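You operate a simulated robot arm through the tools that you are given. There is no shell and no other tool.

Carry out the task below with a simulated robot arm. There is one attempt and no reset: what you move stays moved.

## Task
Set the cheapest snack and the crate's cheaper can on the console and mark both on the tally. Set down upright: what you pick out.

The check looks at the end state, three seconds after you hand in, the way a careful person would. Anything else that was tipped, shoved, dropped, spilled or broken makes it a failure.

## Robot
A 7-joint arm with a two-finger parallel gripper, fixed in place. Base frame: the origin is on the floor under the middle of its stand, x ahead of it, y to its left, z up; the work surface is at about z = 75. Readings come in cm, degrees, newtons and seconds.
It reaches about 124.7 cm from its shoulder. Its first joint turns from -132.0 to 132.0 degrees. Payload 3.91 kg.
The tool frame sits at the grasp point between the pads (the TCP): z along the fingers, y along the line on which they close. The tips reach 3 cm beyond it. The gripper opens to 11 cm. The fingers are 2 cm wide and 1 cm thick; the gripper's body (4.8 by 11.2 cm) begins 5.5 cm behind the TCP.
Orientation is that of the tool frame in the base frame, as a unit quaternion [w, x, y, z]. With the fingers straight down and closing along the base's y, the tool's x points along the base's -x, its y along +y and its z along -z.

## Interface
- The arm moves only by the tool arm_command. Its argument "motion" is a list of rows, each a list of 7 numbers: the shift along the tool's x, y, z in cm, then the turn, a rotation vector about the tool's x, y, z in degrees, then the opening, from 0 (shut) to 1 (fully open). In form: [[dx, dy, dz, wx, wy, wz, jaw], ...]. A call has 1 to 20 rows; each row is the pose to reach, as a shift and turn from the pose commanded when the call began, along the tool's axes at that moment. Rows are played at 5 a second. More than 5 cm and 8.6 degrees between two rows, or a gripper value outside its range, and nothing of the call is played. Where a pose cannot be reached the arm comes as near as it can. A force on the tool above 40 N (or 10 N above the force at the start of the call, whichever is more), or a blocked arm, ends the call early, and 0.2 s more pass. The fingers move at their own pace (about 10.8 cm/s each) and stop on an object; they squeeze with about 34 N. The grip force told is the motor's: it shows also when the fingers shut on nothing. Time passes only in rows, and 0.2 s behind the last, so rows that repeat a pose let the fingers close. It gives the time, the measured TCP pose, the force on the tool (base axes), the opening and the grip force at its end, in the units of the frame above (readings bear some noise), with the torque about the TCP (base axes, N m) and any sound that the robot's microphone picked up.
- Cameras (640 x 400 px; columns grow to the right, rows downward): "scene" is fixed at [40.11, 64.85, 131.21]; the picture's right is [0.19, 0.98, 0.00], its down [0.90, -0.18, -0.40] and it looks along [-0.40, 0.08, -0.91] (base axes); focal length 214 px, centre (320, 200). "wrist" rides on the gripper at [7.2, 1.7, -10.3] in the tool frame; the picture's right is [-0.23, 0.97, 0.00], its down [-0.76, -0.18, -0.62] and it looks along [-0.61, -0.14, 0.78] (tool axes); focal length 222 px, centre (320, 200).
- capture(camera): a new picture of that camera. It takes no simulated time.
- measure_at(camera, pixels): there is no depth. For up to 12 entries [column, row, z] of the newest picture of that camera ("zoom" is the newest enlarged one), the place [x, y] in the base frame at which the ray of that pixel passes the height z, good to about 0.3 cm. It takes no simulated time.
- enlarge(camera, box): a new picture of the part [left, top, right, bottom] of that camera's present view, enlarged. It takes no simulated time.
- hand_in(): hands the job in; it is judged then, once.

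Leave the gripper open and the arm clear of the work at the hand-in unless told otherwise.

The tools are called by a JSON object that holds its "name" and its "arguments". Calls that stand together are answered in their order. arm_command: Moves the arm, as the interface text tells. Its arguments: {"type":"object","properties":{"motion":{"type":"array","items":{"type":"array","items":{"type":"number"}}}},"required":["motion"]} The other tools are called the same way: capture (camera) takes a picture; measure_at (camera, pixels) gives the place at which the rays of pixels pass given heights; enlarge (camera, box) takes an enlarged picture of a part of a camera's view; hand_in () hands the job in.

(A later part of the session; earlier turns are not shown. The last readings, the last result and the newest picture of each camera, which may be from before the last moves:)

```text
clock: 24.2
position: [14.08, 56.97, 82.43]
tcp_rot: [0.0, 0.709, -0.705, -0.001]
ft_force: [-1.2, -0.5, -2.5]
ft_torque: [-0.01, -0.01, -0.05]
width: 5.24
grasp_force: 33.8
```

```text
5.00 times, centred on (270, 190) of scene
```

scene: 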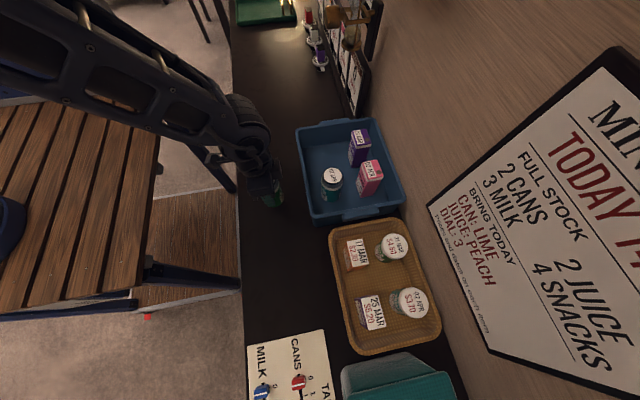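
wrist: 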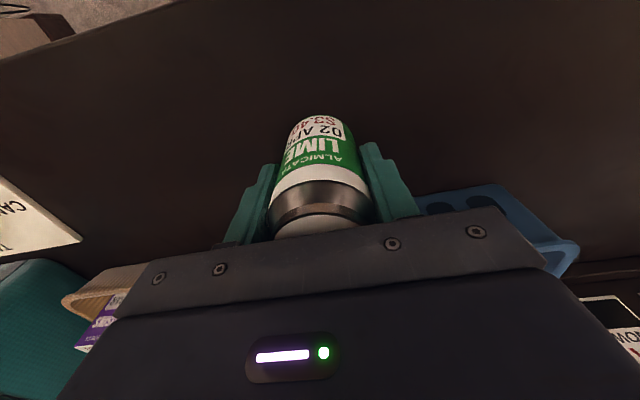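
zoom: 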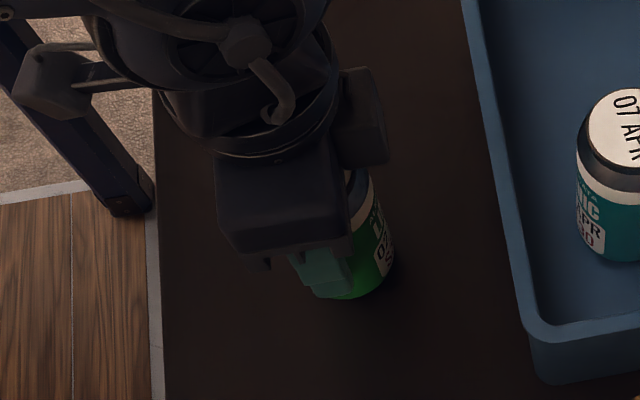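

Still no contact (fz ≈ -2.5, the can's weight). Continuing in 0.15 cm steps.

{"name": "arm_command", "arguments": {"motion": [[0, 0, 0.15, 0, 0, 0, 0.3], [0, 0, 0.15, 0, 0, 0, 0.3]]}}

{"name": "arm_command", "arguments": {"motion": [[0, 0, 0.15, 0, 0, 0, 0.3], [0, 0, 0.15, 0, 0, 0, 0.3]]}}

```text
clock: 24.8
position: [14.15, 57.02, 82.29]
tcp_rot: [0.0, 0.709, -0.706, 0.0]
ft_force: [0.4, -0.3, -2.3]
ft_torque: [-0.01, 0.0, 0.0]
width: 5.26
grasp_force: 34.1
```

```text
clock: 25.4
position: [13.93, 57.09, 82.13]
tcp_rot: [0.0, 0.709, -0.705, 0.0]
ft_force: [-0.2, -0.4, 0.1]
ft_torque: [0.0, 0.02, 0.02]
width: 5.23
grasp_force: 34.2
```

fz went from -2.3 to 0.1 — likely just touching. One more 0.1 cm to confirm.

{"name": "arm_command", "arguments": {"motion": [[0, 0, 0.1, 0, 0, 0, 0.3], [0, 0, 0.1, 0, 0, 0, 0.3]]}}

```text
clock: 26.0
position: [14.05, 57.01, 82.11]
tcp_rot: [-0.001, 0.708, -0.706, -0.001]
ft_force: [1.2, -3.7, 20.1]
ft_torque: [-0.19, -0.22, -0.1]
width: 5.24
grasp_force: 34.1
```

Contact (20 N). Relieve by 0.1 cm, then open the jaw.

{"name": "arm_command", "arguments": {"motion": [[0, 0, -0.1, 0, 0, 0, 0.3], [0, 0, -0.1, 0, 0, 0, 0.5], [0, 0, -0.1, 0, 0, 0, 0.6], [0, 0, -0.1, 0, 0, 0, 0.7], [0, 0, -0.1, 0, 0, 0, 0.7]]}}

{"name": "capture", "arguments": {"camera": "wrist"}}

```text
clock: 27.2
position: [14.09, 57.01, 82.13]
tcp_rot: [0.0, 0.709, -0.705, 0.0]
ft_force: [0.4, -0.4, 0.8]
ft_torque: [0.0, 0.0, 0.03]
width: 7.7
grasp_force: 0.1
```

```text
taken
```

wrist: 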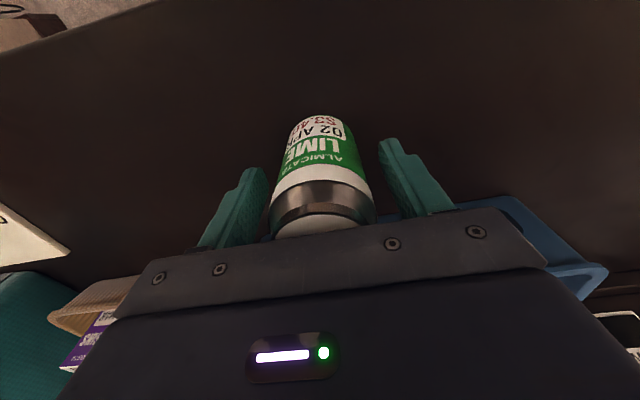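

Released, the can stands. Lifting straight up 20 cm.

{"name": "arm_command", "arguments": {"motion": [[0, 0, -2, 0, 0, 0, 0.7], [0, 0, -5, 0, 0, 0, 0.7], [0, 0, -9, 0, 0, 0, 0.7], [0, 0, -13, 0, 0, 0, 0.7], [0, 0, -17, 0, 0, 0, 0.7], [0, 0, -20, 0, 0, 0, 0.7]]}}

{"name": "capture", "arguments": {"camera": "wrist"}}

{"name": "capture", "arguments": {"camera": "scene"}}

```text
clock: 28.6
position: [14.15, 57.03, 102.1]
tcp_rot: [0.0, 0.709, -0.705, 0.001]
ft_force: [0.1, 0.4, 0.3]
ft_torque: [0.01, 0.0, 0.0]
width: 7.69
grasp_force: 0.1
```

```text
taken
```

wrist: 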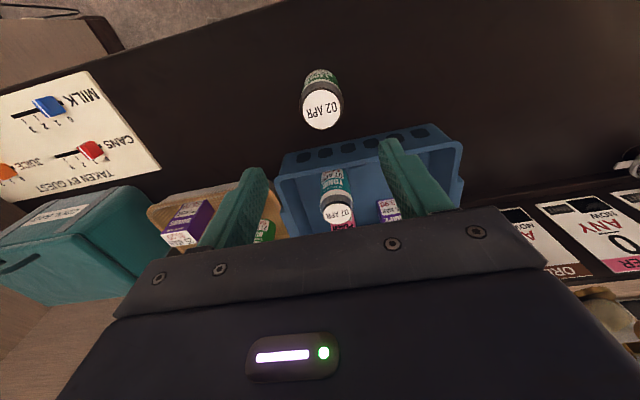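

```text
taken
```

scene: 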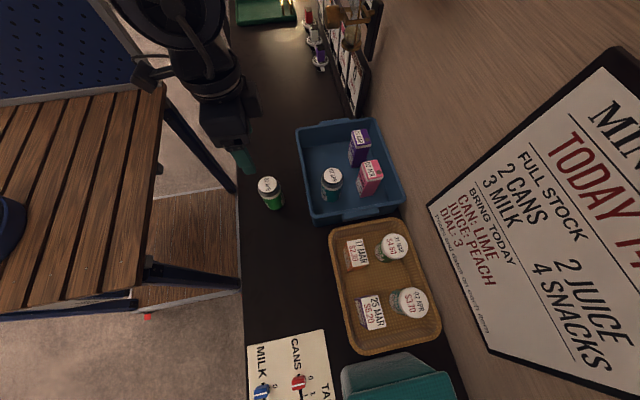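

LIME stands upright on the console. Next, look at the cookies from nearer: moving to (33, 66) at z≈102.

{"name": "arm_command", "arguments": {"motion": [[-2, -4, 0, 0, 0, 0, 0.82], [-4, -8, 0, 0, 0, 0, 0.82], [-6, -12, 0, 0, 0, 0, 0.82], [-8, -16, 0, 0, 0, 0, 0.82], [-9, -18.9, 0, 0, 0, 0, 0.82], [-9, -18.9, 0, 0, 0, 0, 0.82]]}}

{"name": "capture", "arguments": {"camera": "wrist"}}

{"name": "enlarge", "arguments": {"camera": "wrist", "box": [200, 70, 460, 230]}}

```text
clock: 30.0
position: [33.22, 66.25, 102.02]
tcp_rot: [-0.001, 0.709, -0.705, -0.001]
ft_force: [-0.1, -0.4, -0.6]
ft_torque: [-0.01, -0.02, -0.03]
width: 9.04
grasp_force: 0.0
```

```text
taken
```

wrist: 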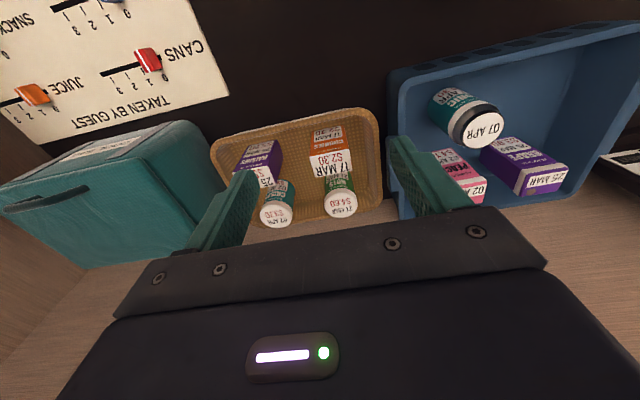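

```text
2.46 times, centred on (330, 150) of wrist
```

zoom: 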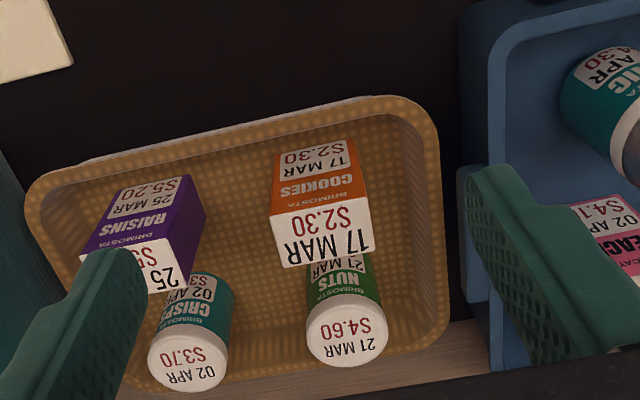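

Measuring cookies' top corners in this view: (310.5,155.3), (348.3,148.4), (352.4,171.5), (315,177.6); tray rim near edge (zoom 230,125 → 293,119.5); nuts top (zoom 347,330 → 341,203).

{"name": "measure_at", "arguments": {"camera": "wrist", "pixels": [[331.5, 163.2, 81], [331.5, 163.2, 83], [331.5, 163.2, 85], [310.5, 155.3, 83], [348.3, 148.4, 83], [352.4, 171.5, 83], [315, 177.6, 83], [311.7, 131.7, 76], [345, 124.8, 76], [293, 119.5, 79], [293, 119.5, 81], [341, 203, 83]]}}

{"name": "measure_at", "arguments": {"camera": "scene", "pixels": [[337, 290, 79], [337, 290, 81], [331, 235, 79], [331, 235, 81], [357.4, 253.4, 83], [395.5, 247, 82], [395.5, 247, 84], [395.5, 247, 86], [372, 218, 80], [420, 260, 80]]}}

```text
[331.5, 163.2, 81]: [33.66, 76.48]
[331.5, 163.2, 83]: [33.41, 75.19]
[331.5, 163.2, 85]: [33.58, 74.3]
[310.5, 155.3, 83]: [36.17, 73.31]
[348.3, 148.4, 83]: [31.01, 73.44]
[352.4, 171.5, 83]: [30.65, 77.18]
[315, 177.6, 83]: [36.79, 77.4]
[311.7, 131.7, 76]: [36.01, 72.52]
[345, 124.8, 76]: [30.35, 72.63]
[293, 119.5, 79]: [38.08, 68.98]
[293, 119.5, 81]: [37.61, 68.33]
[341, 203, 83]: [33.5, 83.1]
```

```text
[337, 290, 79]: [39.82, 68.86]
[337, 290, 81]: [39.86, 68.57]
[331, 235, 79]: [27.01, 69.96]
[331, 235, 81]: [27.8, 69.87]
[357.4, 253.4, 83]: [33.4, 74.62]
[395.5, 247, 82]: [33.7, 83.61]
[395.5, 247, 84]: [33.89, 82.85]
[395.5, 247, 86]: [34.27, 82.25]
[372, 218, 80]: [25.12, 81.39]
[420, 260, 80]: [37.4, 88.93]
```

Cookies: centre ≈ (33.4, 74.7), top z≈84, x-extent 5.8, tray rim z≈79. Moving above it with the jaw 9 cm open, closing along x.

{"name": "arm_command", "arguments": {"motion": [[-4, -0.1, 2, 0, 0, 0, 0.82], [-8.4, -0.2, 4, 0, 0, 0, 0.82], [-8.4, -0.2, 8, 0, 0, 0, 0.82], [-8.4, -0.2, 11, 0, 0, 0, 0.82], [-8.4, -0.2, 11, 0, 0, 0, 0.82]]}}

{"name": "capture", "arguments": {"camera": "wrist"}}

{"name": "enlarge", "arguments": {"camera": "scene", "box": [310, 205, 460, 365]}}

```text
clock: 31.2
position: [33.04, 74.79, 91.06]
tcp_rot: [0.0, 0.709, -0.705, 0.0]
ft_force: [0.3, 0.5, 0.4]
ft_torque: [0.02, 0.0, 0.0]
width: 9.02
grasp_force: 0.1
```

```text
taken
```

wrist: 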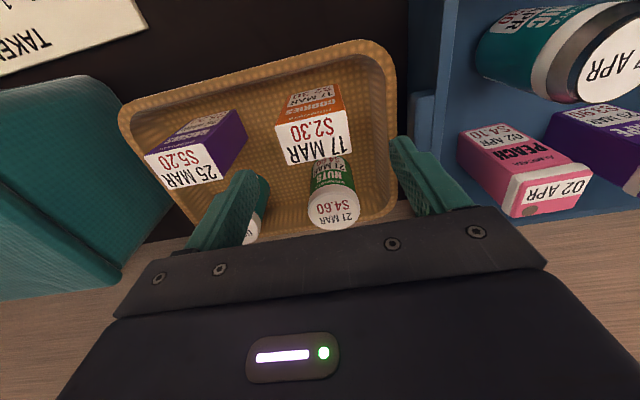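

```text
2.50 times, centred on (385, 285) of scene
```

zoom: 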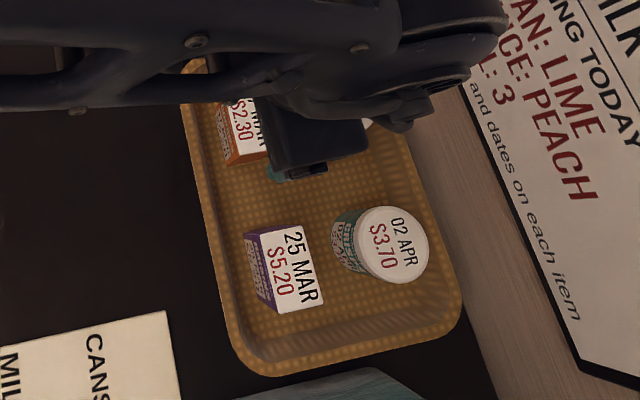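

Verifying the cookies top in this view: corners about (274,122), (342,107), (350,150), (288,165).

{"name": "measure_at", "arguments": {"camera": "wrist", "pixels": [[274, 122, 84], [342, 107, 84], [350, 150, 84], [288, 165, 84], [313.5, 136, 84], [313.5, 136, 83]]}}

```text
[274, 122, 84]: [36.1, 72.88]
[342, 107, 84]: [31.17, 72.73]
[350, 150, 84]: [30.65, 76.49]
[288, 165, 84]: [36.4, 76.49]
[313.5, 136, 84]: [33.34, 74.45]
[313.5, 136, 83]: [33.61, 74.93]
```

Box centre (33.45, 74.6), TCP ~0.3 cm short in x. Descend to z≈81.2 with that small correction.

{"name": "arm_command", "arguments": {"motion": [[0.1, -0.2, 3, 0, 0, 0, 0.82], [0.1, -0.2, 6, 0, 0, 0, 0.82], [0.1, -0.2, 8.5, 0, 0, 0, 0.82], [0.1, -0.2, 9.8, 0, 0, 0, 0.82], [0.1, -0.2, 9.8, 0, 0, 0, 0.82]]}}

{"name": "capture", "arguments": {"camera": "wrist"}}

```text
clock: 32.4
position: [33.33, 74.56, 81.45]
tcp_rot: [0.0, 0.709, -0.706, 0.0]
ft_force: [0.1, -0.1, -1.6]
ft_torque: [-0.01, 0.02, 0.0]
width: 9.01
grasp_force: 0.2
```

```text
taken
```

wrist: 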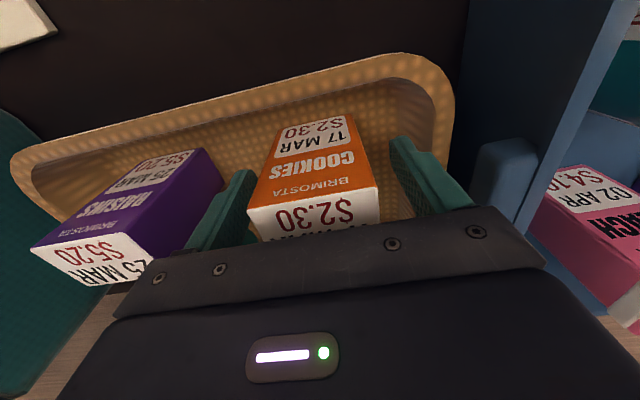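

Fingers are either side of the COOKIES box with clearance. Closing.

{"name": "arm_command", "arguments": {"motion": [[0, 0, 0, 0, 0, 0, 0.6], [0, 0, 0, 0, 0, 0, 0.4], [0, 0, 0, 0, 0, 0, 0.4], [0, 0, 0, 0, 0, 0, 0.4]]}}

{"name": "enlarge", "arguments": {"camera": "wrist", "box": [150, 80, 480, 280]}}

```text
clock: 33.4
position: [33.4, 74.56, 81.54]
tcp_rot: [0.0, 0.709, -0.706, 0.0]
ft_force: [0.6, 0.3, 0.1]
ft_torque: [0.04, -0.02, 0.0]
width: 5.57
grasp_force: 33.9
```

```text
1.94 times, centred on (315, 180) of wrist
```

zoom: 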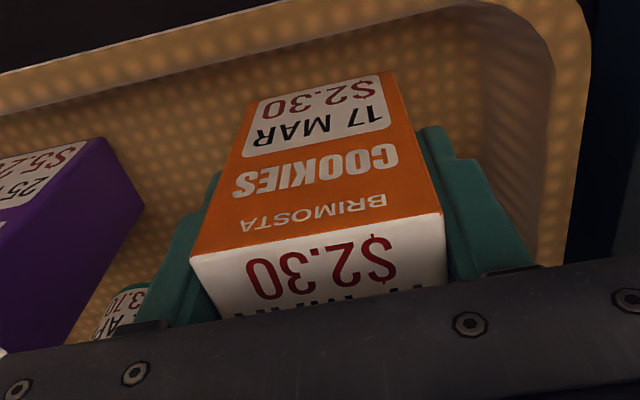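

Gripped (width 5.57). Lifting straight up 14 cm, slowly first.

{"name": "arm_command", "arguments": {"motion": [[0, 0, -1, 0, 0, 0, 0.4], [0, 0, -3, 0, 0, 0, 0.4], [0, 0, -6, 0, 0, 0, 0.4], [0, 0, -10, 0, 0, 0, 0.4], [0, 0, -14, 0, 0, 0, 0.4], [0, 0, -14, 0, 0, 0, 0.4]]}}

{"name": "capture", "arguments": {"camera": "wrist"}}

{"name": "capture", "arguments": {"camera": "scene"}}

```text
clock: 34.8
position: [33.33, 74.58, 95.31]
tcp_rot: [0.001, 0.709, -0.706, 0.0]
ft_force: [0.4, -1.0, -0.7]
ft_torque: [-0.01, 0.0, 0.01]
width: 5.56
grasp_force: 33.7
```

```text
taken
```

wrist: 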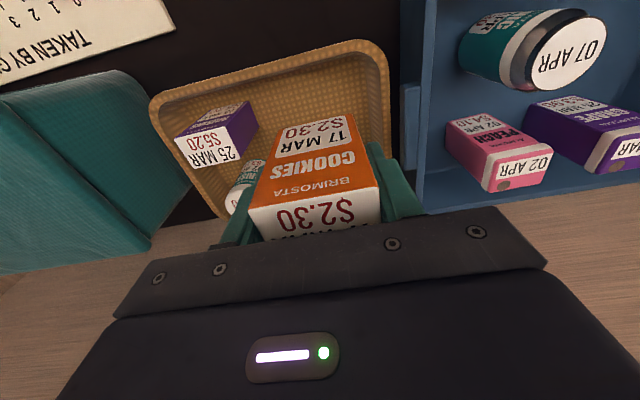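

```text
taken
```

scene: 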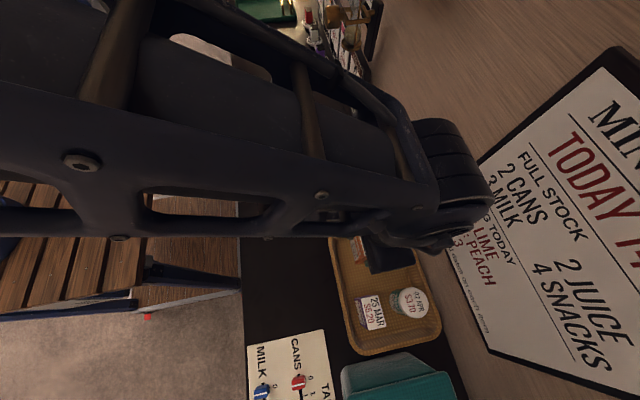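

COOKIES are held and clear. Moving to the free counter at about (28, 57), then lowering to ~2 cm above the surface.

{"name": "arm_command", "arguments": {"motion": [[3.5, 1, 0, 0, 0, 0, 0.4], [7, 2, 0, 0, 0, 0, 0.4], [10.5, 3, 0, 0, 0, 0, 0.4], [14, 4.2, 0, 0, 0, 0, 0.4], [17.6, 5.3, 0, 0, 0, 0, 0.4], [17.6, 5.3, 4, 0, 0, 0, 0.4], [17.6, 5.3, 8, 0, 0, 0, 0.4], [17.6, 5.3, 11, 0, 0, 0, 0.4], [17.6, 5.3, 12.5, 0, 0, 0, 0.4], [17.6, 5.3, 12.5, 0, 0, 0, 0.4]]}}

{"name": "capture", "arguments": {"camera": "wrist"}}

{"name": "capture", "arguments": {"camera": "scene"}}

```text
clock: 37.0
position: [28.11, 56.57, 82.94]
tcp_rot: [0.0, 0.709, -0.705, 0.001]
ft_force: [-0.3, -0.9, -1.3]
ft_torque: [0.03, 0.01, -0.01]
width: 5.55
grasp_force: 33.6
```

```text
taken
```

wrist: 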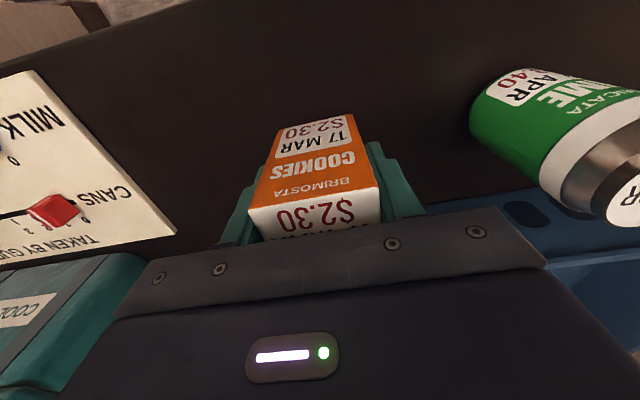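

```text
taken
```

scene: 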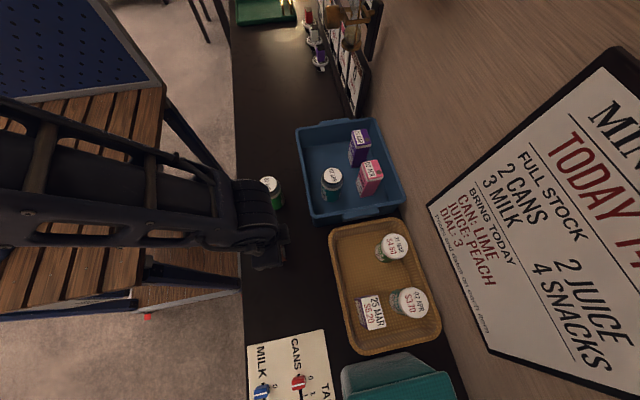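

LIME is upright beyond; the cookies are ~2 cm above the surface. Lowering gently.

{"name": "arm_command", "arguments": {"motion": [[0, 0, 0.4, 0, 0, 0, 0.4], [0, 0, 0.8, 0, 0, 0, 0.4], [0, 0, 1.2, 0, 0, 0, 0.4], [0, 0, 1.2, 0, 0, 0, 0.4]]}}

{"name": "arm_command", "arguments": {"motion": [[0, 0, 0.15, 0, 0, 0, 0.4], [0, 0, 0.15, 0, 0, 0, 0.4]]}}

{"name": "arm_command", "arguments": {"motion": [[0, 0, 0.15, 0, 0, 0, 0.4], [0, 0, 0.15, 0, 0, 0, 0.4]]}}

```text
clock: 38.0
position: [28.09, 56.89, 81.6]
tcp_rot: [-0.001, 0.709, -0.705, 0.0]
ft_force: [0.5, 0.1, -0.3]
ft_torque: [0.0, 0.01, 0.0]
width: 5.54
grasp_force: 34.3
```

```text
clock: 38.6
position: [28.09, 56.8, 81.61]
tcp_rot: [0.001, 0.708, -0.706, 0.0]
ft_force: [0.2, -0.3, -0.9]
ft_torque: [0.01, -0.02, -0.02]
width: 5.53
grasp_force: 34.1
```

```text
clock: 39.2
position: [28.05, 56.71, 81.38]
tcp_rot: [0.0, 0.709, -0.706, -0.001]
ft_force: [0.6, -1.0, -0.8]
ft_torque: [0.03, 0.02, 0.02]
width: 5.58
grasp_force: 34.0
```

No contact yet (z≈81.4). Continuing in small steps.

{"name": "arm_command", "arguments": {"motion": [[0, 0, 0.12, 0, 0, 0, 0.4], [0, 0, 0.12, 0, 0, 0, 0.4]]}}

{"name": "arm_command", "arguments": {"motion": [[0, 0, 0.12, 0, 0, 0, 0.4], [0, 0, 0.12, 0, 0, 0, 0.4]]}}

```text
clock: 39.8
position: [28.12, 56.81, 81.28]
tcp_rot: [0.0, 0.709, -0.705, 0.0]
ft_force: [0.8, 0.2, -0.9]
ft_torque: [0.01, -0.05, -0.02]
width: 5.58
grasp_force: 34.4
```

```text
clock: 40.4
position: [28.03, 56.83, 81.23]
tcp_rot: [-0.001, 0.709, -0.705, 0.0]
ft_force: [-0.3, 0.4, -1.0]
ft_torque: [0.0, 0.01, 0.0]
width: 5.56
grasp_force: 33.7
```

{"name": "arm_command", "arguments": {"motion": [[0, 0, 0.12, 0, 0, 0, 0.4], [0, 0, 0.12, 0, 0, 0, 0.4]]}}

{"name": "arm_command", "arguments": {"motion": [[0, 0, 0.1, 0, 0, 0, 0.4], [0, 0, 0.1, 0, 0, 0, 0.4]]}}

```text
clock: 41.0
position: [27.94, 56.8, 81.11]
tcp_rot: [0.0, 0.709, -0.705, 0.0]
ft_force: [0.3, -0.1, -1.1]
ft_torque: [-0.03, 0.01, -0.05]
width: 5.57
grasp_force: 34.0
```

```text
clock: 41.6
position: [28.27, 56.94, 80.82]
tcp_rot: [0.0, 0.709, -0.705, 0.0]
ft_force: [0.3, -1.3, -1.2]
ft_torque: [-0.01, -0.02, 0.01]
width: 5.59
grasp_force: 34.0
```

Still free. Continuing with 0.1 cm steps.

{"name": "arm_command", "arguments": {"motion": [[0, 0, 0.1, 0, 0, 0, 0.4], [0, 0, 0.1, 0, 0, 0, 0.4]]}}

{"name": "arm_command", "arguments": {"motion": [[0, 0, 0.1, 0, 0, 0, 0.4], [0, 0, 0.1, 0, 0, 0, 0.4]]}}

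```text
clock: 42.2
position: [28.22, 56.83, 80.87]
tcp_rot: [0.0, 0.709, -0.706, 0.0]
ft_force: [1.2, -1.8, 8.1]
ft_torque: [-0.14, 0.03, 0.0]
width: 5.56
grasp_force: 34.3
```

```text
clock: 42.8
position: [28.18, 56.94, 80.84]
tcp_rot: [-0.002, 0.709, -0.706, -0.001]
ft_force: [2.3, -0.8, 35.4]
ft_torque: [-0.06, 0.0, -0.06]
width: 5.58
grasp_force: 34.2
```

Contact reached (35 N on the last step). Relieve by 0.15 cm and then open.

{"name": "arm_command", "arguments": {"motion": [[0, 0, -0.13, 0, 0, 0, 0.4], [0, 0, -0.13, 0, 0, 0, 0.4]]}}

{"name": "arm_command", "arguments": {"motion": [[0, 0, 0, 0, 0, 0, 0.52], [0, 0, 0, 0, 0, 0, 0.6], [0, 0, 0, 0, 0, 0, 0.7], [0, 0, 0, 0, 0, 0, 0.75]]}}

{"name": "capture", "arguments": {"camera": "wrist"}}

```text
clock: 43.4
position: [28.11, 56.83, 80.8]
tcp_rot: [0.001, 0.709, -0.705, 0.0]
ft_force: [3.4, 5.9, 13.8]
ft_torque: [0.56, -0.2, -0.03]
width: 5.54
grasp_force: 33.8
```

```text
clock: 44.4
position: [28.2, 56.76, 80.76]
tcp_rot: [0.0, 0.709, -0.706, 0.001]
ft_force: [0.1, -0.1, -0.2]
ft_torque: [-0.03, -0.01, -0.04]
width: 8.27
grasp_force: 0.1
```

```text
taken
```

wrist: 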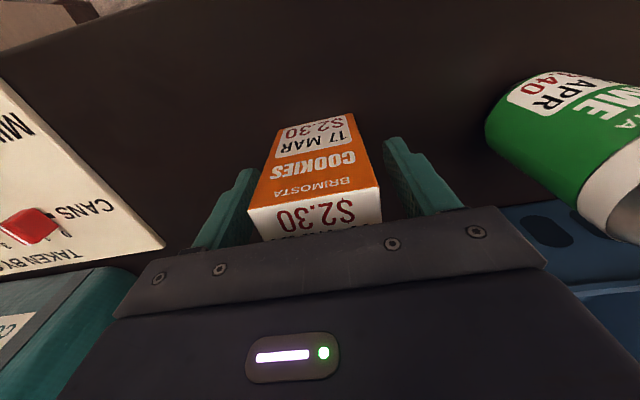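

Released and standing. Lifting straight up 22 cm.

{"name": "arm_command", "arguments": {"motion": [[0, 0, -2, 0, 0, 0, 0.75], [0, 0, -5, 0, 0, 0, 0.75], [0, 0, -9, 0, 0, 0, 0.75], [0, 0, -13, 0, 0, 0, 0.75], [0, 0, -17, 0, 0, 0, 0.75], [0, 0, -22, 0, 0, 0, 0.75]]}}

{"name": "capture", "arguments": {"camera": "wrist"}}

{"name": "capture", "arguments": {"camera": "scene"}}

```text
clock: 45.8
position: [28.34, 56.77, 102.73]
tcp_rot: [0.0, 0.709, -0.705, 0.0]
ft_force: [0.2, 0.8, 0.0]
ft_torque: [-0.02, 0.04, 0.01]
width: 8.28
grasp_force: 0.1
```

```text
taken
```

wrist: 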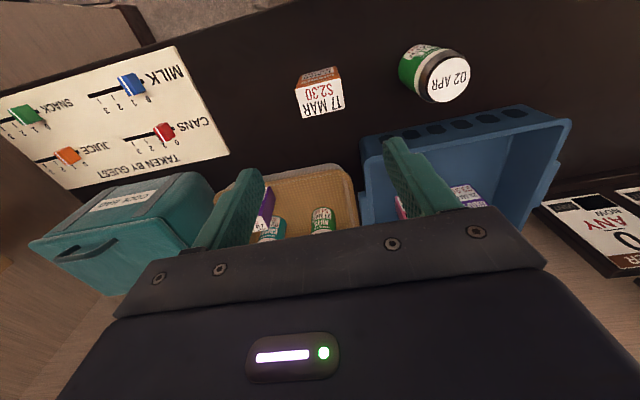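

```text
taken
```

scene: 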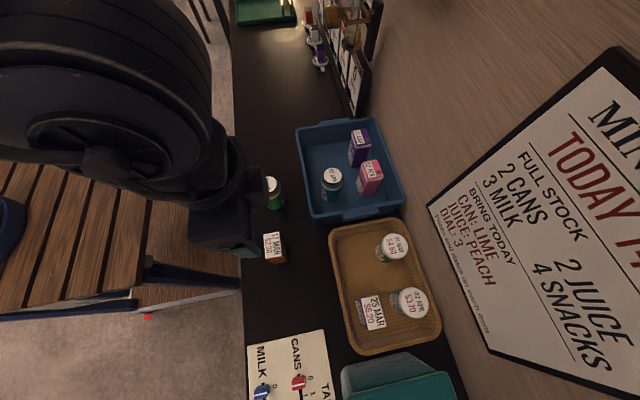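

Both goods stand upright on the console. Now the tally: moving to (62, 42, 108) to look straight at it.

{"name": "arm_command", "arguments": {"motion": [[1, -3.5, -2, 0, 0, 0, 0.75], [2.5, -7.5, -4, 0, 0, 0, 0.75], [4.5, -11.5, -5, 0, 0, 0, 0.75], [6.5, -15.5, -5, 0, 0, 0, 0.75], [8.5, -19.5, -5, 0, 0, 0, 0.75], [10.5, -23.5, -5, 0, 0, 0, 0.75], [12.5, -27.5, -5, 0, 0, 0, 0.75], [14, -31, -5, 0, 0, 0, 0.75], [14.8, -33.7, -5, 0, 0, 0, 0.75], [14.8, -33.7, -5, 0, 0, 0, 0.75]]}}

{"name": "capture", "arguments": {"camera": "wrist"}}

{"name": "enlarge", "arguments": {"camera": "wrist", "box": [200, 70, 430, 230]}}

```text
clock: 48.0
position: [62.03, 42.12, 107.81]
tcp_rot: [-0.001, 0.709, -0.705, 0.0]
ft_force: [-0.1, 0.0, 0.2]
ft_torque: [0.01, 0.0, 0.02]
width: 8.23
grasp_force: 0.1
```

```text
taken
```

wrist: 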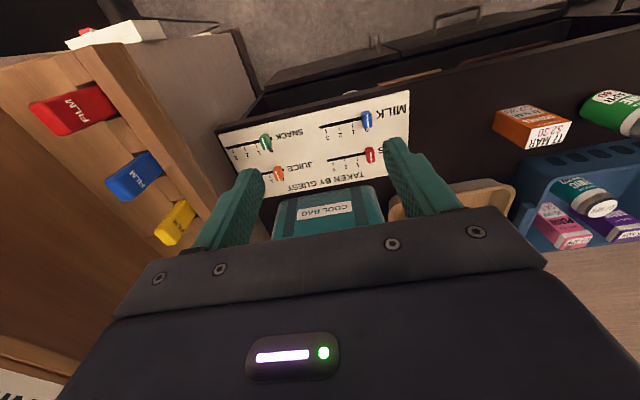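

```text
2.50 times, centred on (315, 150) of wrist
```

zoom: 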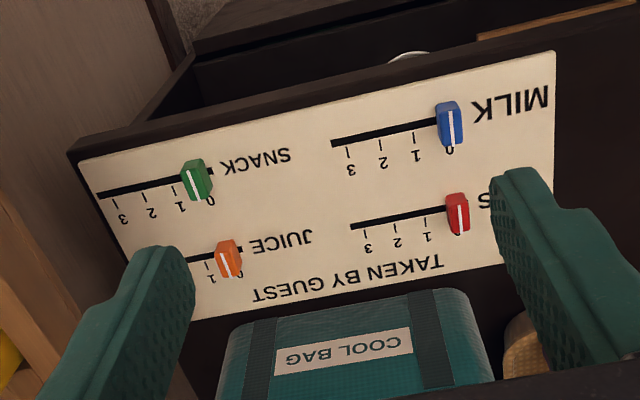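

All four sliders look to be near 0. Enlarging the CANS and SNACK knobs.

{"name": "enlarge", "arguments": {"camera": "wrist", "box": [220, 115, 300, 175]}}

{"name": "enlarge", "arguments": {"camera": "wrist", "box": [315, 95, 415, 185]}}

{"name": "enlarge", "arguments": {"camera": "scene", "box": [240, 340, 340, 400]}}

```text
6.67 times, centred on (260, 145) of wrist
```

zoom: 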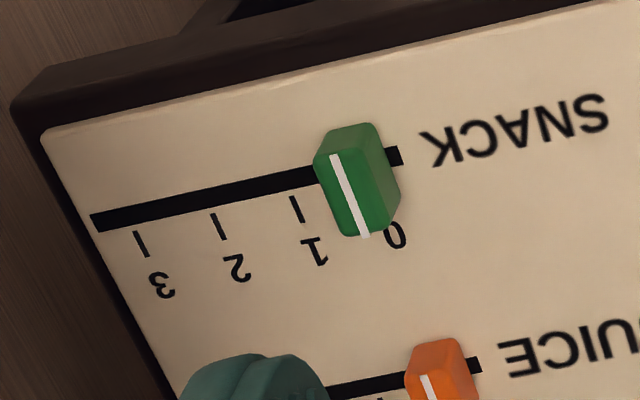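

```text
4.44 times, centred on (365, 140) of wrist
```

zoom: 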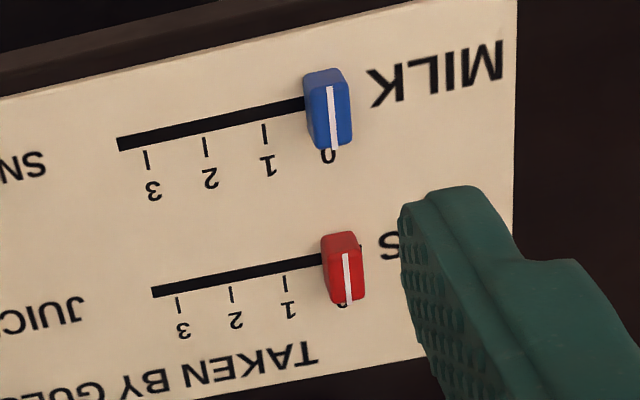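

```text
6.40 times, centred on (290, 370) of scene
```

zoom: 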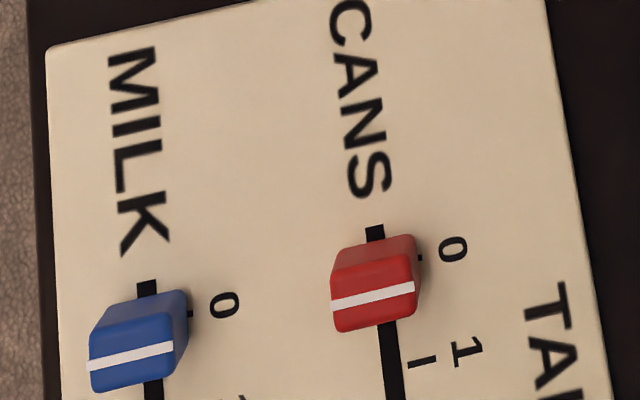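

All sliders at 0. Measuring the tick marks and knobs for CANS and SNACK (board face z≈76, knob tops a bit higher).

{"name": "measure_at", "arguments": {"camera": "wrist", "pixels": [[357.3, 158.7, 76], [345, 160.9, 76], [333, 163.6, 76], [256.4, 146.2, 76], [244.7, 148.9, 76], [233.2, 151.4, 76], [371.1, 157.1, 77], [371.1, 157.1, 78], [371.1, 157.1, 79], [371.1, 157.1, 80], [407.5, 150, 76], [227, 155, 76]]}}

{"name": "measure_at", "arguments": {"camera": "scene", "pixels": [[298.3, 384.8, 77], [298.3, 384.8, 78], [298.3, 384.8, 79], [298.3, 384.8, 80], [298.4, 374.7, 76], [305.9, 395, 76], [250, 346, 75], [250, 346, 77], [325.5, 331, 75], [325.5, 331, 77]]}}

```text
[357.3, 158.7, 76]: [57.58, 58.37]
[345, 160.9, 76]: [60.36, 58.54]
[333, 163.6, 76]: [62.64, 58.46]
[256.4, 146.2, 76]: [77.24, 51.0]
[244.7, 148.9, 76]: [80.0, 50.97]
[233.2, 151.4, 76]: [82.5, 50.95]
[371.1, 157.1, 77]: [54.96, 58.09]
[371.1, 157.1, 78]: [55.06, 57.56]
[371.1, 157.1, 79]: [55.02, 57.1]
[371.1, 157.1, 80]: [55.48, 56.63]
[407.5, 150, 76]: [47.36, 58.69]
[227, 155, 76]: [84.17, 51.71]
```

```text
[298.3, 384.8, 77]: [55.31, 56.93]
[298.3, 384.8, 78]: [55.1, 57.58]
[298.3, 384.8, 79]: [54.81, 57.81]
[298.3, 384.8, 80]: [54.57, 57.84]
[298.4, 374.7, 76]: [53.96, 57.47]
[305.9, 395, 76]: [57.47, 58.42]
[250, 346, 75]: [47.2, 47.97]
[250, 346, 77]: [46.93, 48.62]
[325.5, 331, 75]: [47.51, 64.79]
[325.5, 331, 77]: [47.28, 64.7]
```

CANS ticks: 1 at x≈57.5, 2 at 60.3, 3 at 62.7 → spacing ≈2.6; knob at (55.1, 57.5), top z≈78. SNACK ticks: 77.24/80.0/82.5, knob at ≈(74.6, 50.3). I also check where the cool bag's near edge is.

{"name": "measure_at", "arguments": {"camera": "wrist", "pixels": [[278, 207, 76], [278, 207, 85], [278, 207, 92], [378, 187, 76], [378, 187, 85], [378, 187, 92], [265.6, 142, 77], [265.6, 142, 78], [265.6, 142, 76], [280, 172, 78]]}}

{"name": "measure_at", "arguments": {"camera": "scene", "pixels": [[342, 375, 80], [342, 375, 85], [342, 375, 90], [342, 375, 95]]}}

{"name": "enlarge", "arguments": {"camera": "wrist", "box": [240, 160, 420, 260]}}

```text
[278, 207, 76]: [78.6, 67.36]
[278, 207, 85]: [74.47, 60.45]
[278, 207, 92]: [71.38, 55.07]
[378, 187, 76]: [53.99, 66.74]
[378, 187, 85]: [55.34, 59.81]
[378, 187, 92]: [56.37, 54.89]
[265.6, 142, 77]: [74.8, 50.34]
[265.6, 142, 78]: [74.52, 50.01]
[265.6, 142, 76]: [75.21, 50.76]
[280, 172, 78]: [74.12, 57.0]
```

```text
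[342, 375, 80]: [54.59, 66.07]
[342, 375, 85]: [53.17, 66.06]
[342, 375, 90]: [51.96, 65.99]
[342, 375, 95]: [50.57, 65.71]
```

```text
3.56 times, centred on (330, 210) of wrist
```

zoom: 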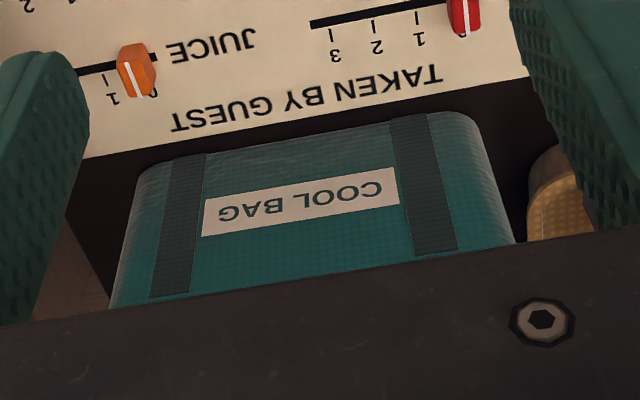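

The bag's near face is at y≈66.5, 9 cm from the CANS knob – enough room. Moving over the CANS knob (55.05, 57.6) with the jaw at 5 cm, to z≈88.

{"name": "arm_command", "arguments": {"motion": [[-4, 2, 1, 0, 0, 0, 0.45], [-8, 4, 3, 0, 0, 0, 0.45], [-12, 5.5, 6, 0, 0, 0, 0.45], [-15.5, 7, 9, 0, 0, 0, 0.45], [-15.5, 7, 13, 0, 0, 0, 0.45], [-15.5, 7, 17, 0, 0, 0, 0.45], [-15.5, 7, 20, 0, 0, 0, 0.45], [-15.5, 7, 20, 0, 0, 0, 0.45]]}}

{"name": "capture", "arguments": {"camera": "wrist"}}

{"name": "enlarge", "arguments": {"camera": "scene", "box": [230, 300, 390, 400]}}

```text
refused: row 3 steps farther than a row can; nothing moved
```

```text
taken
```

wrist: 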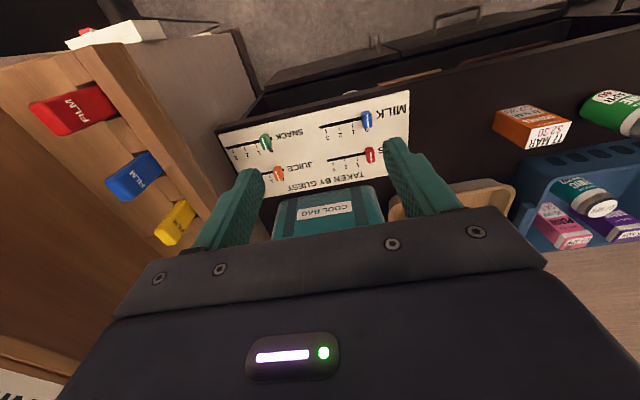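

```text
4.00 times, centred on (310, 350) of scene
```

zoom: 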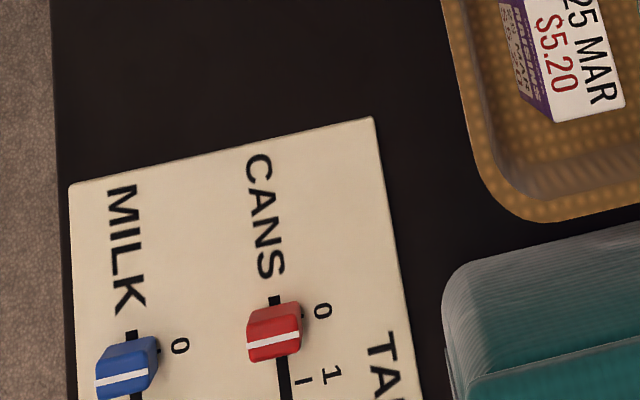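

A row was too long; repeating with smaller steps.

{"name": "arm_command", "arguments": {"motion": [[-3.5, 1.6, 1, 0, 0, 0, 0.45], [-7, 3.2, 3, 0, 0, 0, 0.45], [-10.5, 4.8, 5, 0, 0, 0, 0.45], [-13.5, 6.2, 7, 0, 0, 0, 0.45], [-15.5, 7, 10, 0, 0, 0, 0.45], [-15.5, 7, 14, 0, 0, 0, 0.45], [-15.5, 7, 18, 0, 0, 0, 0.45], [-15.5, 7, 20, 0, 0, 0, 0.45], [-15.5, 7, 20, 0, 0, 0, 0.45]]}}

{"name": "capture", "arguments": {"camera": "wrist"}}

{"name": "enlarge", "arguments": {"camera": "scene", "box": [230, 300, 390, 400]}}

```text
clock: 50.0
position: [54.62, 57.67, 87.89]
tcp_rot: [0.0, 0.709, -0.706, 0.0]
ft_force: [0.4, 0.8, -0.5]
ft_torque: [0.01, 0.01, -0.03]
width: 4.98
grasp_force: 0.1
```

```text
taken
```

wrist: 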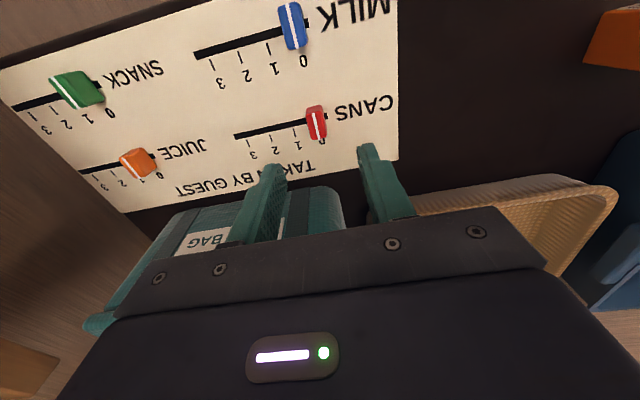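

```text
4.00 times, centred on (310, 350) of scene
```

zoom: 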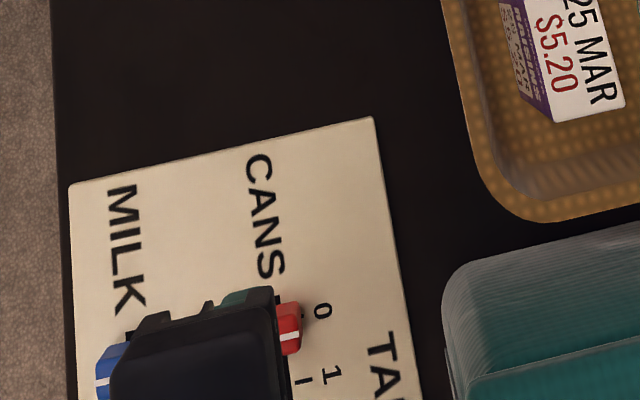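

Now a closer look at the CANS track from here: knob near (317,122).

{"name": "enlarge", "arguments": {"camera": "wrist", "box": [225, 90, 345, 165]}}

```text
5.33 times, centred on (285, 128) of wrist
```

zoom: 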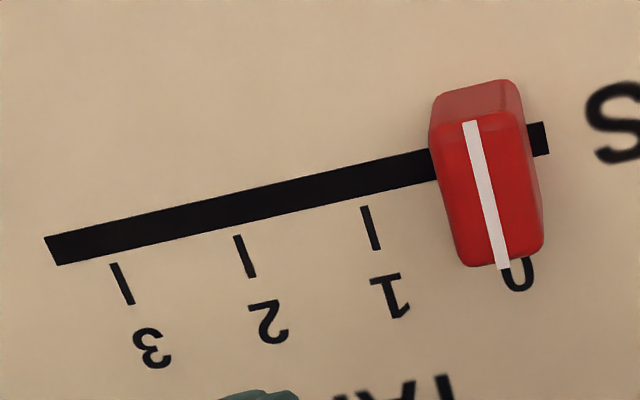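

{"name": "measure_at", "arguments": {"camera": "zoom", "pixels": [[371, 228, 76], [246, 256, 76], [122, 284, 76], [371, 228, 75.5], [246, 256, 75.5], [487, 195, 78], [487, 195, 77.5], [432, 130, 78], [522, 110, 78], [543, 250, 78], [470, 267, 78], [547, 138, 76]]}}

```text
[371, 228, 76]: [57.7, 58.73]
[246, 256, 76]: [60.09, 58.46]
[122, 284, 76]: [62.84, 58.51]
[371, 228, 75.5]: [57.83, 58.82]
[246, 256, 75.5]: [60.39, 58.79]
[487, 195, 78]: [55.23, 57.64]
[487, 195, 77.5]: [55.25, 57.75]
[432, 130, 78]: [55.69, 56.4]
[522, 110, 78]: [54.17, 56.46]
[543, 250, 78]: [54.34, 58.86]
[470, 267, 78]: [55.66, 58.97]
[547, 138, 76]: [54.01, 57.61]
```

Knob centre (55.1, 57.65), tick 1 at x≈57.65 (spacing ≈2.57). Descending with fingers either side of the knob to z≈79.7 (tips ≈76.7, above the board).

{"name": "arm_command", "arguments": {"motion": [[0, -0.35, 3.5, 0, 0, 0, 0.45], [0, -0.35, 6.5, 0, 0, 0, 0.45], [0, -0.35, 7.7, 0, 0, 0, 0.45], [0, -0.35, 8.2, 0, 0, 0, 0.45], [0, -0.35, 8.2, 0, 0, 0, 0.45]]}}

{"name": "capture", "arguments": {"camera": "wrist"}}

{"name": "enlarge", "arguments": {"camera": "wrist", "box": [200, 110, 440, 260]}}

```text
clock: 51.2
position: [55.21, 57.84, 79.68]
tcp_rot: [0.0, 0.709, -0.705, 0.0]
ft_force: [-0.1, -0.2, -0.4]
ft_torque: [-0.04, 0.02, 0.01]
width: 4.97
grasp_force: 0.2
```

```text
taken
```

wrist: 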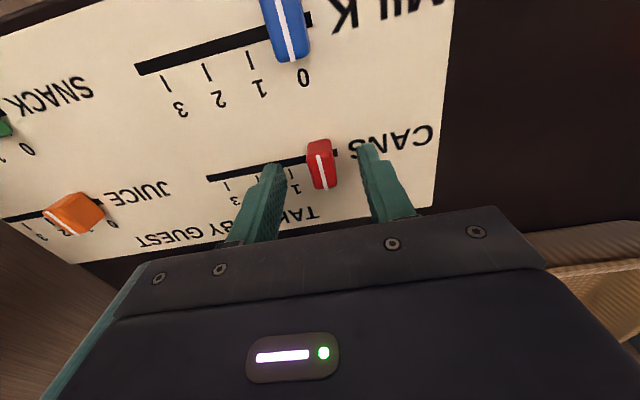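

```text
2.67 times, centred on (320, 185) of wrist
```

zoom: 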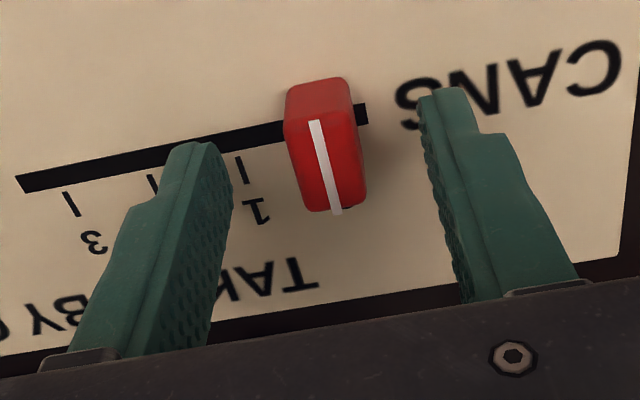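

Checking that the fingertips line up with the knob: measuring tips in the zoom view at z=76.7.

{"name": "measure_at", "arguments": {"camera": "zoom", "pixels": [[175, 150, 76.7], [230, 165, 76.7], [420, 100, 76.7], [470, 95, 76.7], [325, 165, 78], [240, 170, 76], [287, 120, 78], [350, 112, 78]]}}

```text
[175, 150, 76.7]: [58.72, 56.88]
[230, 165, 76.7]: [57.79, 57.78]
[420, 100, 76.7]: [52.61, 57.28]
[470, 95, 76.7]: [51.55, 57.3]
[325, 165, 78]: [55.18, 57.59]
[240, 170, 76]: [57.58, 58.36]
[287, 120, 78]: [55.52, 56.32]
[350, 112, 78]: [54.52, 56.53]
```

Aligned: tips at x≈57.8 and 52.6, knob at 55.1. Closing on the knob.

{"name": "arm_command", "arguments": {"motion": [[0, 0, 0, 0, 0, 0, 0.3], [0, 0, 0, 0, 0, 0, 0.2], [0, 0, 0, 0, 0, 0, 0.1], [0, 0, 0, 0, 0, 0, 0.1]]}}

{"name": "enlarge", "arguments": {"camera": "wrist", "box": [200, 110, 440, 260]}}

```text
clock: 52.2
position: [55.21, 57.9, 79.71]
tcp_rot: [0.0, 0.709, -0.705, 0.0]
ft_force: [0.4, -0.1, -1.2]
ft_torque: [0.07, 0.02, -0.23]
width: 1.56
grasp_force: 44.9
```

```text
2.67 times, centred on (320, 185) of wrist
```

zoom: 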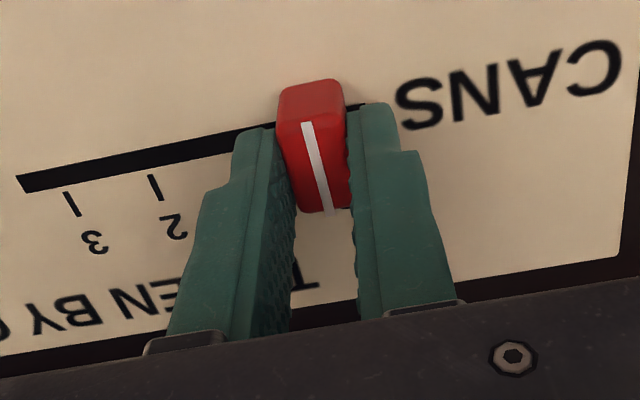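

{"name": "measure_at", "arguments": {"camera": "zoom", "pixels": [[320, 168, 78], [152, 188, 76], [72, 205, 76]]}}

```text
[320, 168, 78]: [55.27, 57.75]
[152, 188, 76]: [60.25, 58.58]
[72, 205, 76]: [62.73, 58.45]
```

Knob (gripped) at x≈55.27; tick 1 ≈57.65. Sliding +x by 2.4 cm in small steps.

{"name": "arm_command", "arguments": {"motion": [[0, -0.5, 0, 0, 0, 0, 0.1], [0, -1.0, 0, 0, 0, 0, 0.1], [0, -1.5, 0, 0, 0, 0, 0.1], [0, -2.0, 0, 0, 0, 0, 0.1], [0, -2.4, 0, 0, 0, 0, 0.1], [0, -2.4, 0, 0, 0, 0, 0.1]]}}

{"name": "enlarge", "arguments": {"camera": "wrist", "box": [200, 110, 440, 260]}}

```text
clock: 53.6
position: [57.6, 57.86, 79.78]
tcp_rot: [0.0, 0.709, -0.705, 0.0]
ft_force: [-0.2, 13.3, -5.4]
ft_torque: [0.58, 0.01, -0.22]
width: 1.56
grasp_force: 45.1
```

```text
2.67 times, centred on (320, 185) of wrist
```

zoom: 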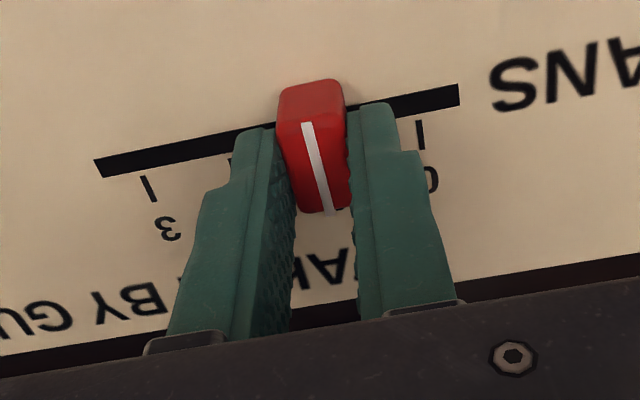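

The knob moved with the fingers. Checking tick 0 and 3 (board not shifted) and the knob's centre line.

{"name": "measure_at", "arguments": {"camera": "zoom", "pixels": [[320, 168, 78], [420, 135, 76], [149, 188, 76], [100, 167, 76]]}}

```text
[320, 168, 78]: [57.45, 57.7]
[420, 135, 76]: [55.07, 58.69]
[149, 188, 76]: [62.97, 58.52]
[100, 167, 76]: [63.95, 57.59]
```

Board unmoved; knob at ≈57.5–57.6 vs tick 1 at 57.65. Opening the jaw and lifting to verify.

{"name": "arm_command", "arguments": {"motion": [[0, 0, 0, 0, 0, 0, 0.2], [0, 0, 0, 0, 0, 0, 0.3], [0, 0, 0, 0, 0, 0, 0.4], [0, 0, -2, 0, 0, 0, 0.4], [0, 0, -5, 0, 0, 0, 0.4], [0, 0, -9, 0, 0, 0, 0.4], [0, 0, -9, 0, 0, 0, 0.4]]}}

{"name": "capture", "arguments": {"camera": "wrist"}}

{"name": "enlarge", "arguments": {"camera": "wrist", "box": [240, 85, 380, 175]}}

```text
clock: 55.2
position: [57.63, 57.47, 88.51]
tcp_rot: [0.0, 0.709, -0.705, 0.001]
ft_force: [0.0, 0.2, 0.3]
ft_torque: [-0.01, 0.01, 0.0]
width: 4.41
grasp_force: 0.1
```

```text
taken
```

wrist: 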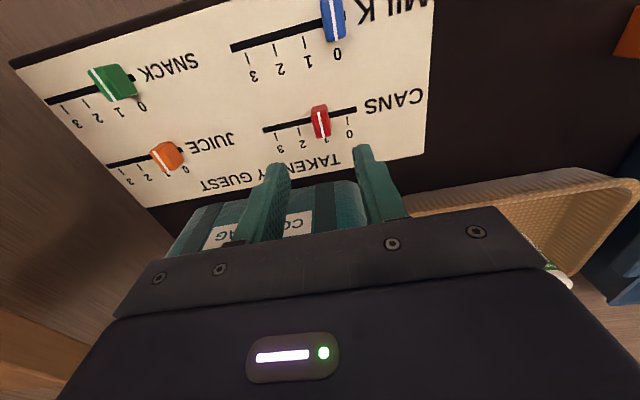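

```text
4.44 times, centred on (310, 130) of wrist
```

zoom: 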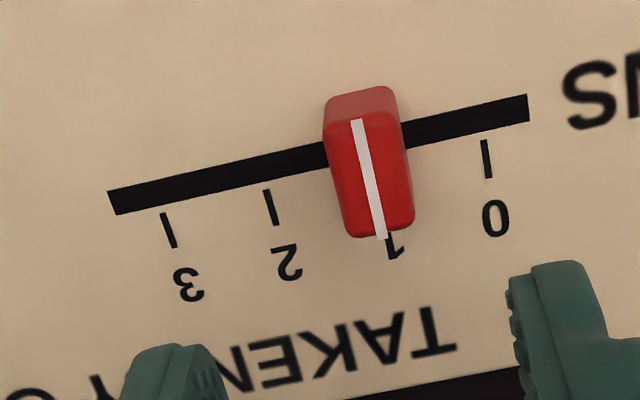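

The CANS line sits at 1. Measuring to be exact: line centre (370,180) at z=78 and ticks at z=76.

{"name": "measure_at", "arguments": {"camera": "zoom", "pixels": [[370, 180, 78], [486, 160, 76], [270, 207, 76], [168, 231, 76]]}}

{"name": "enlarge", "arguments": {"camera": "wrist", "box": [35, 40, 165, 130]}}

```text
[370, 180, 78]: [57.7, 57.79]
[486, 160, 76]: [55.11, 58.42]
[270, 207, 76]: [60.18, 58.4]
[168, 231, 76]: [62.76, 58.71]
```

```text
4.44 times, centred on (100, 85) of wrist
```

zoom: 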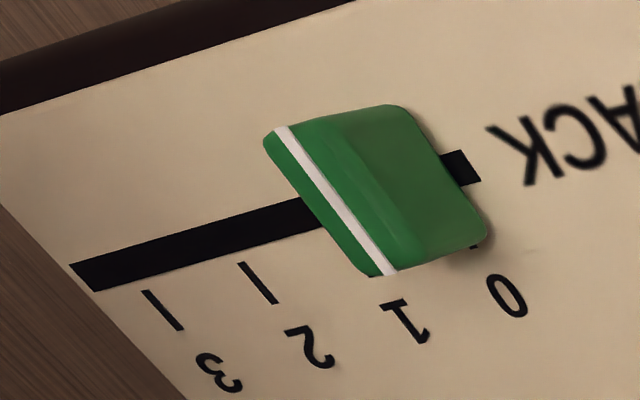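

CANS is set to 1 (57.7 vs tick at 57.65). Next the SNACK knob: moving to (74.6, 50.2) at z≈88.

{"name": "arm_command", "arguments": {"motion": [[1.5, -3.5, -1, 0, 0, 0, 0.45], [3, -7, -1, 0, 0, 0, 0.45], [4.5, -10.5, -1, 0, 0, 0, 0.45], [6, -14, -1, 0, 0, 0, 0.45], [7.3, -17, 0, 0, 0, 0, 0.45], [7.3, -17, 0, 0, 0, 0, 0.45]]}}

{"name": "capture", "arguments": {"camera": "wrist"}}

{"name": "enlarge", "arguments": {"camera": "wrist", "box": [220, 85, 360, 175]}}

```text
clock: 56.4
position: [73.61, 50.98, 88.76]
tcp_rot: [0.002, 0.711, -0.704, -0.003]
ft_force: [-11.3, -0.1, 3.1]
ft_torque: [-0.05, -0.94, -0.31]
width: 4.95
grasp_force: 0.0
stopped in row 6: the force on the tool passed its limit at 69 N (the readings are from after the stop); the commanded pose is now the measured one
```

```text
taken
```

wrist: 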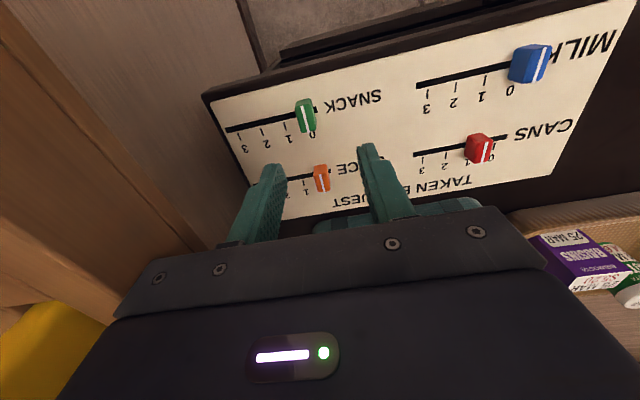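

```text
4.44 times, centred on (290, 130) of wrist
```

zoom: 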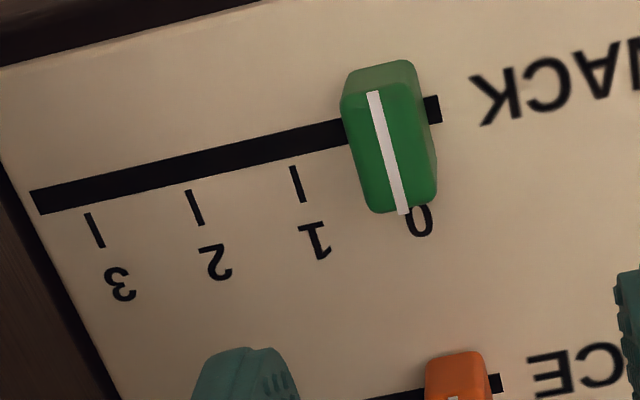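

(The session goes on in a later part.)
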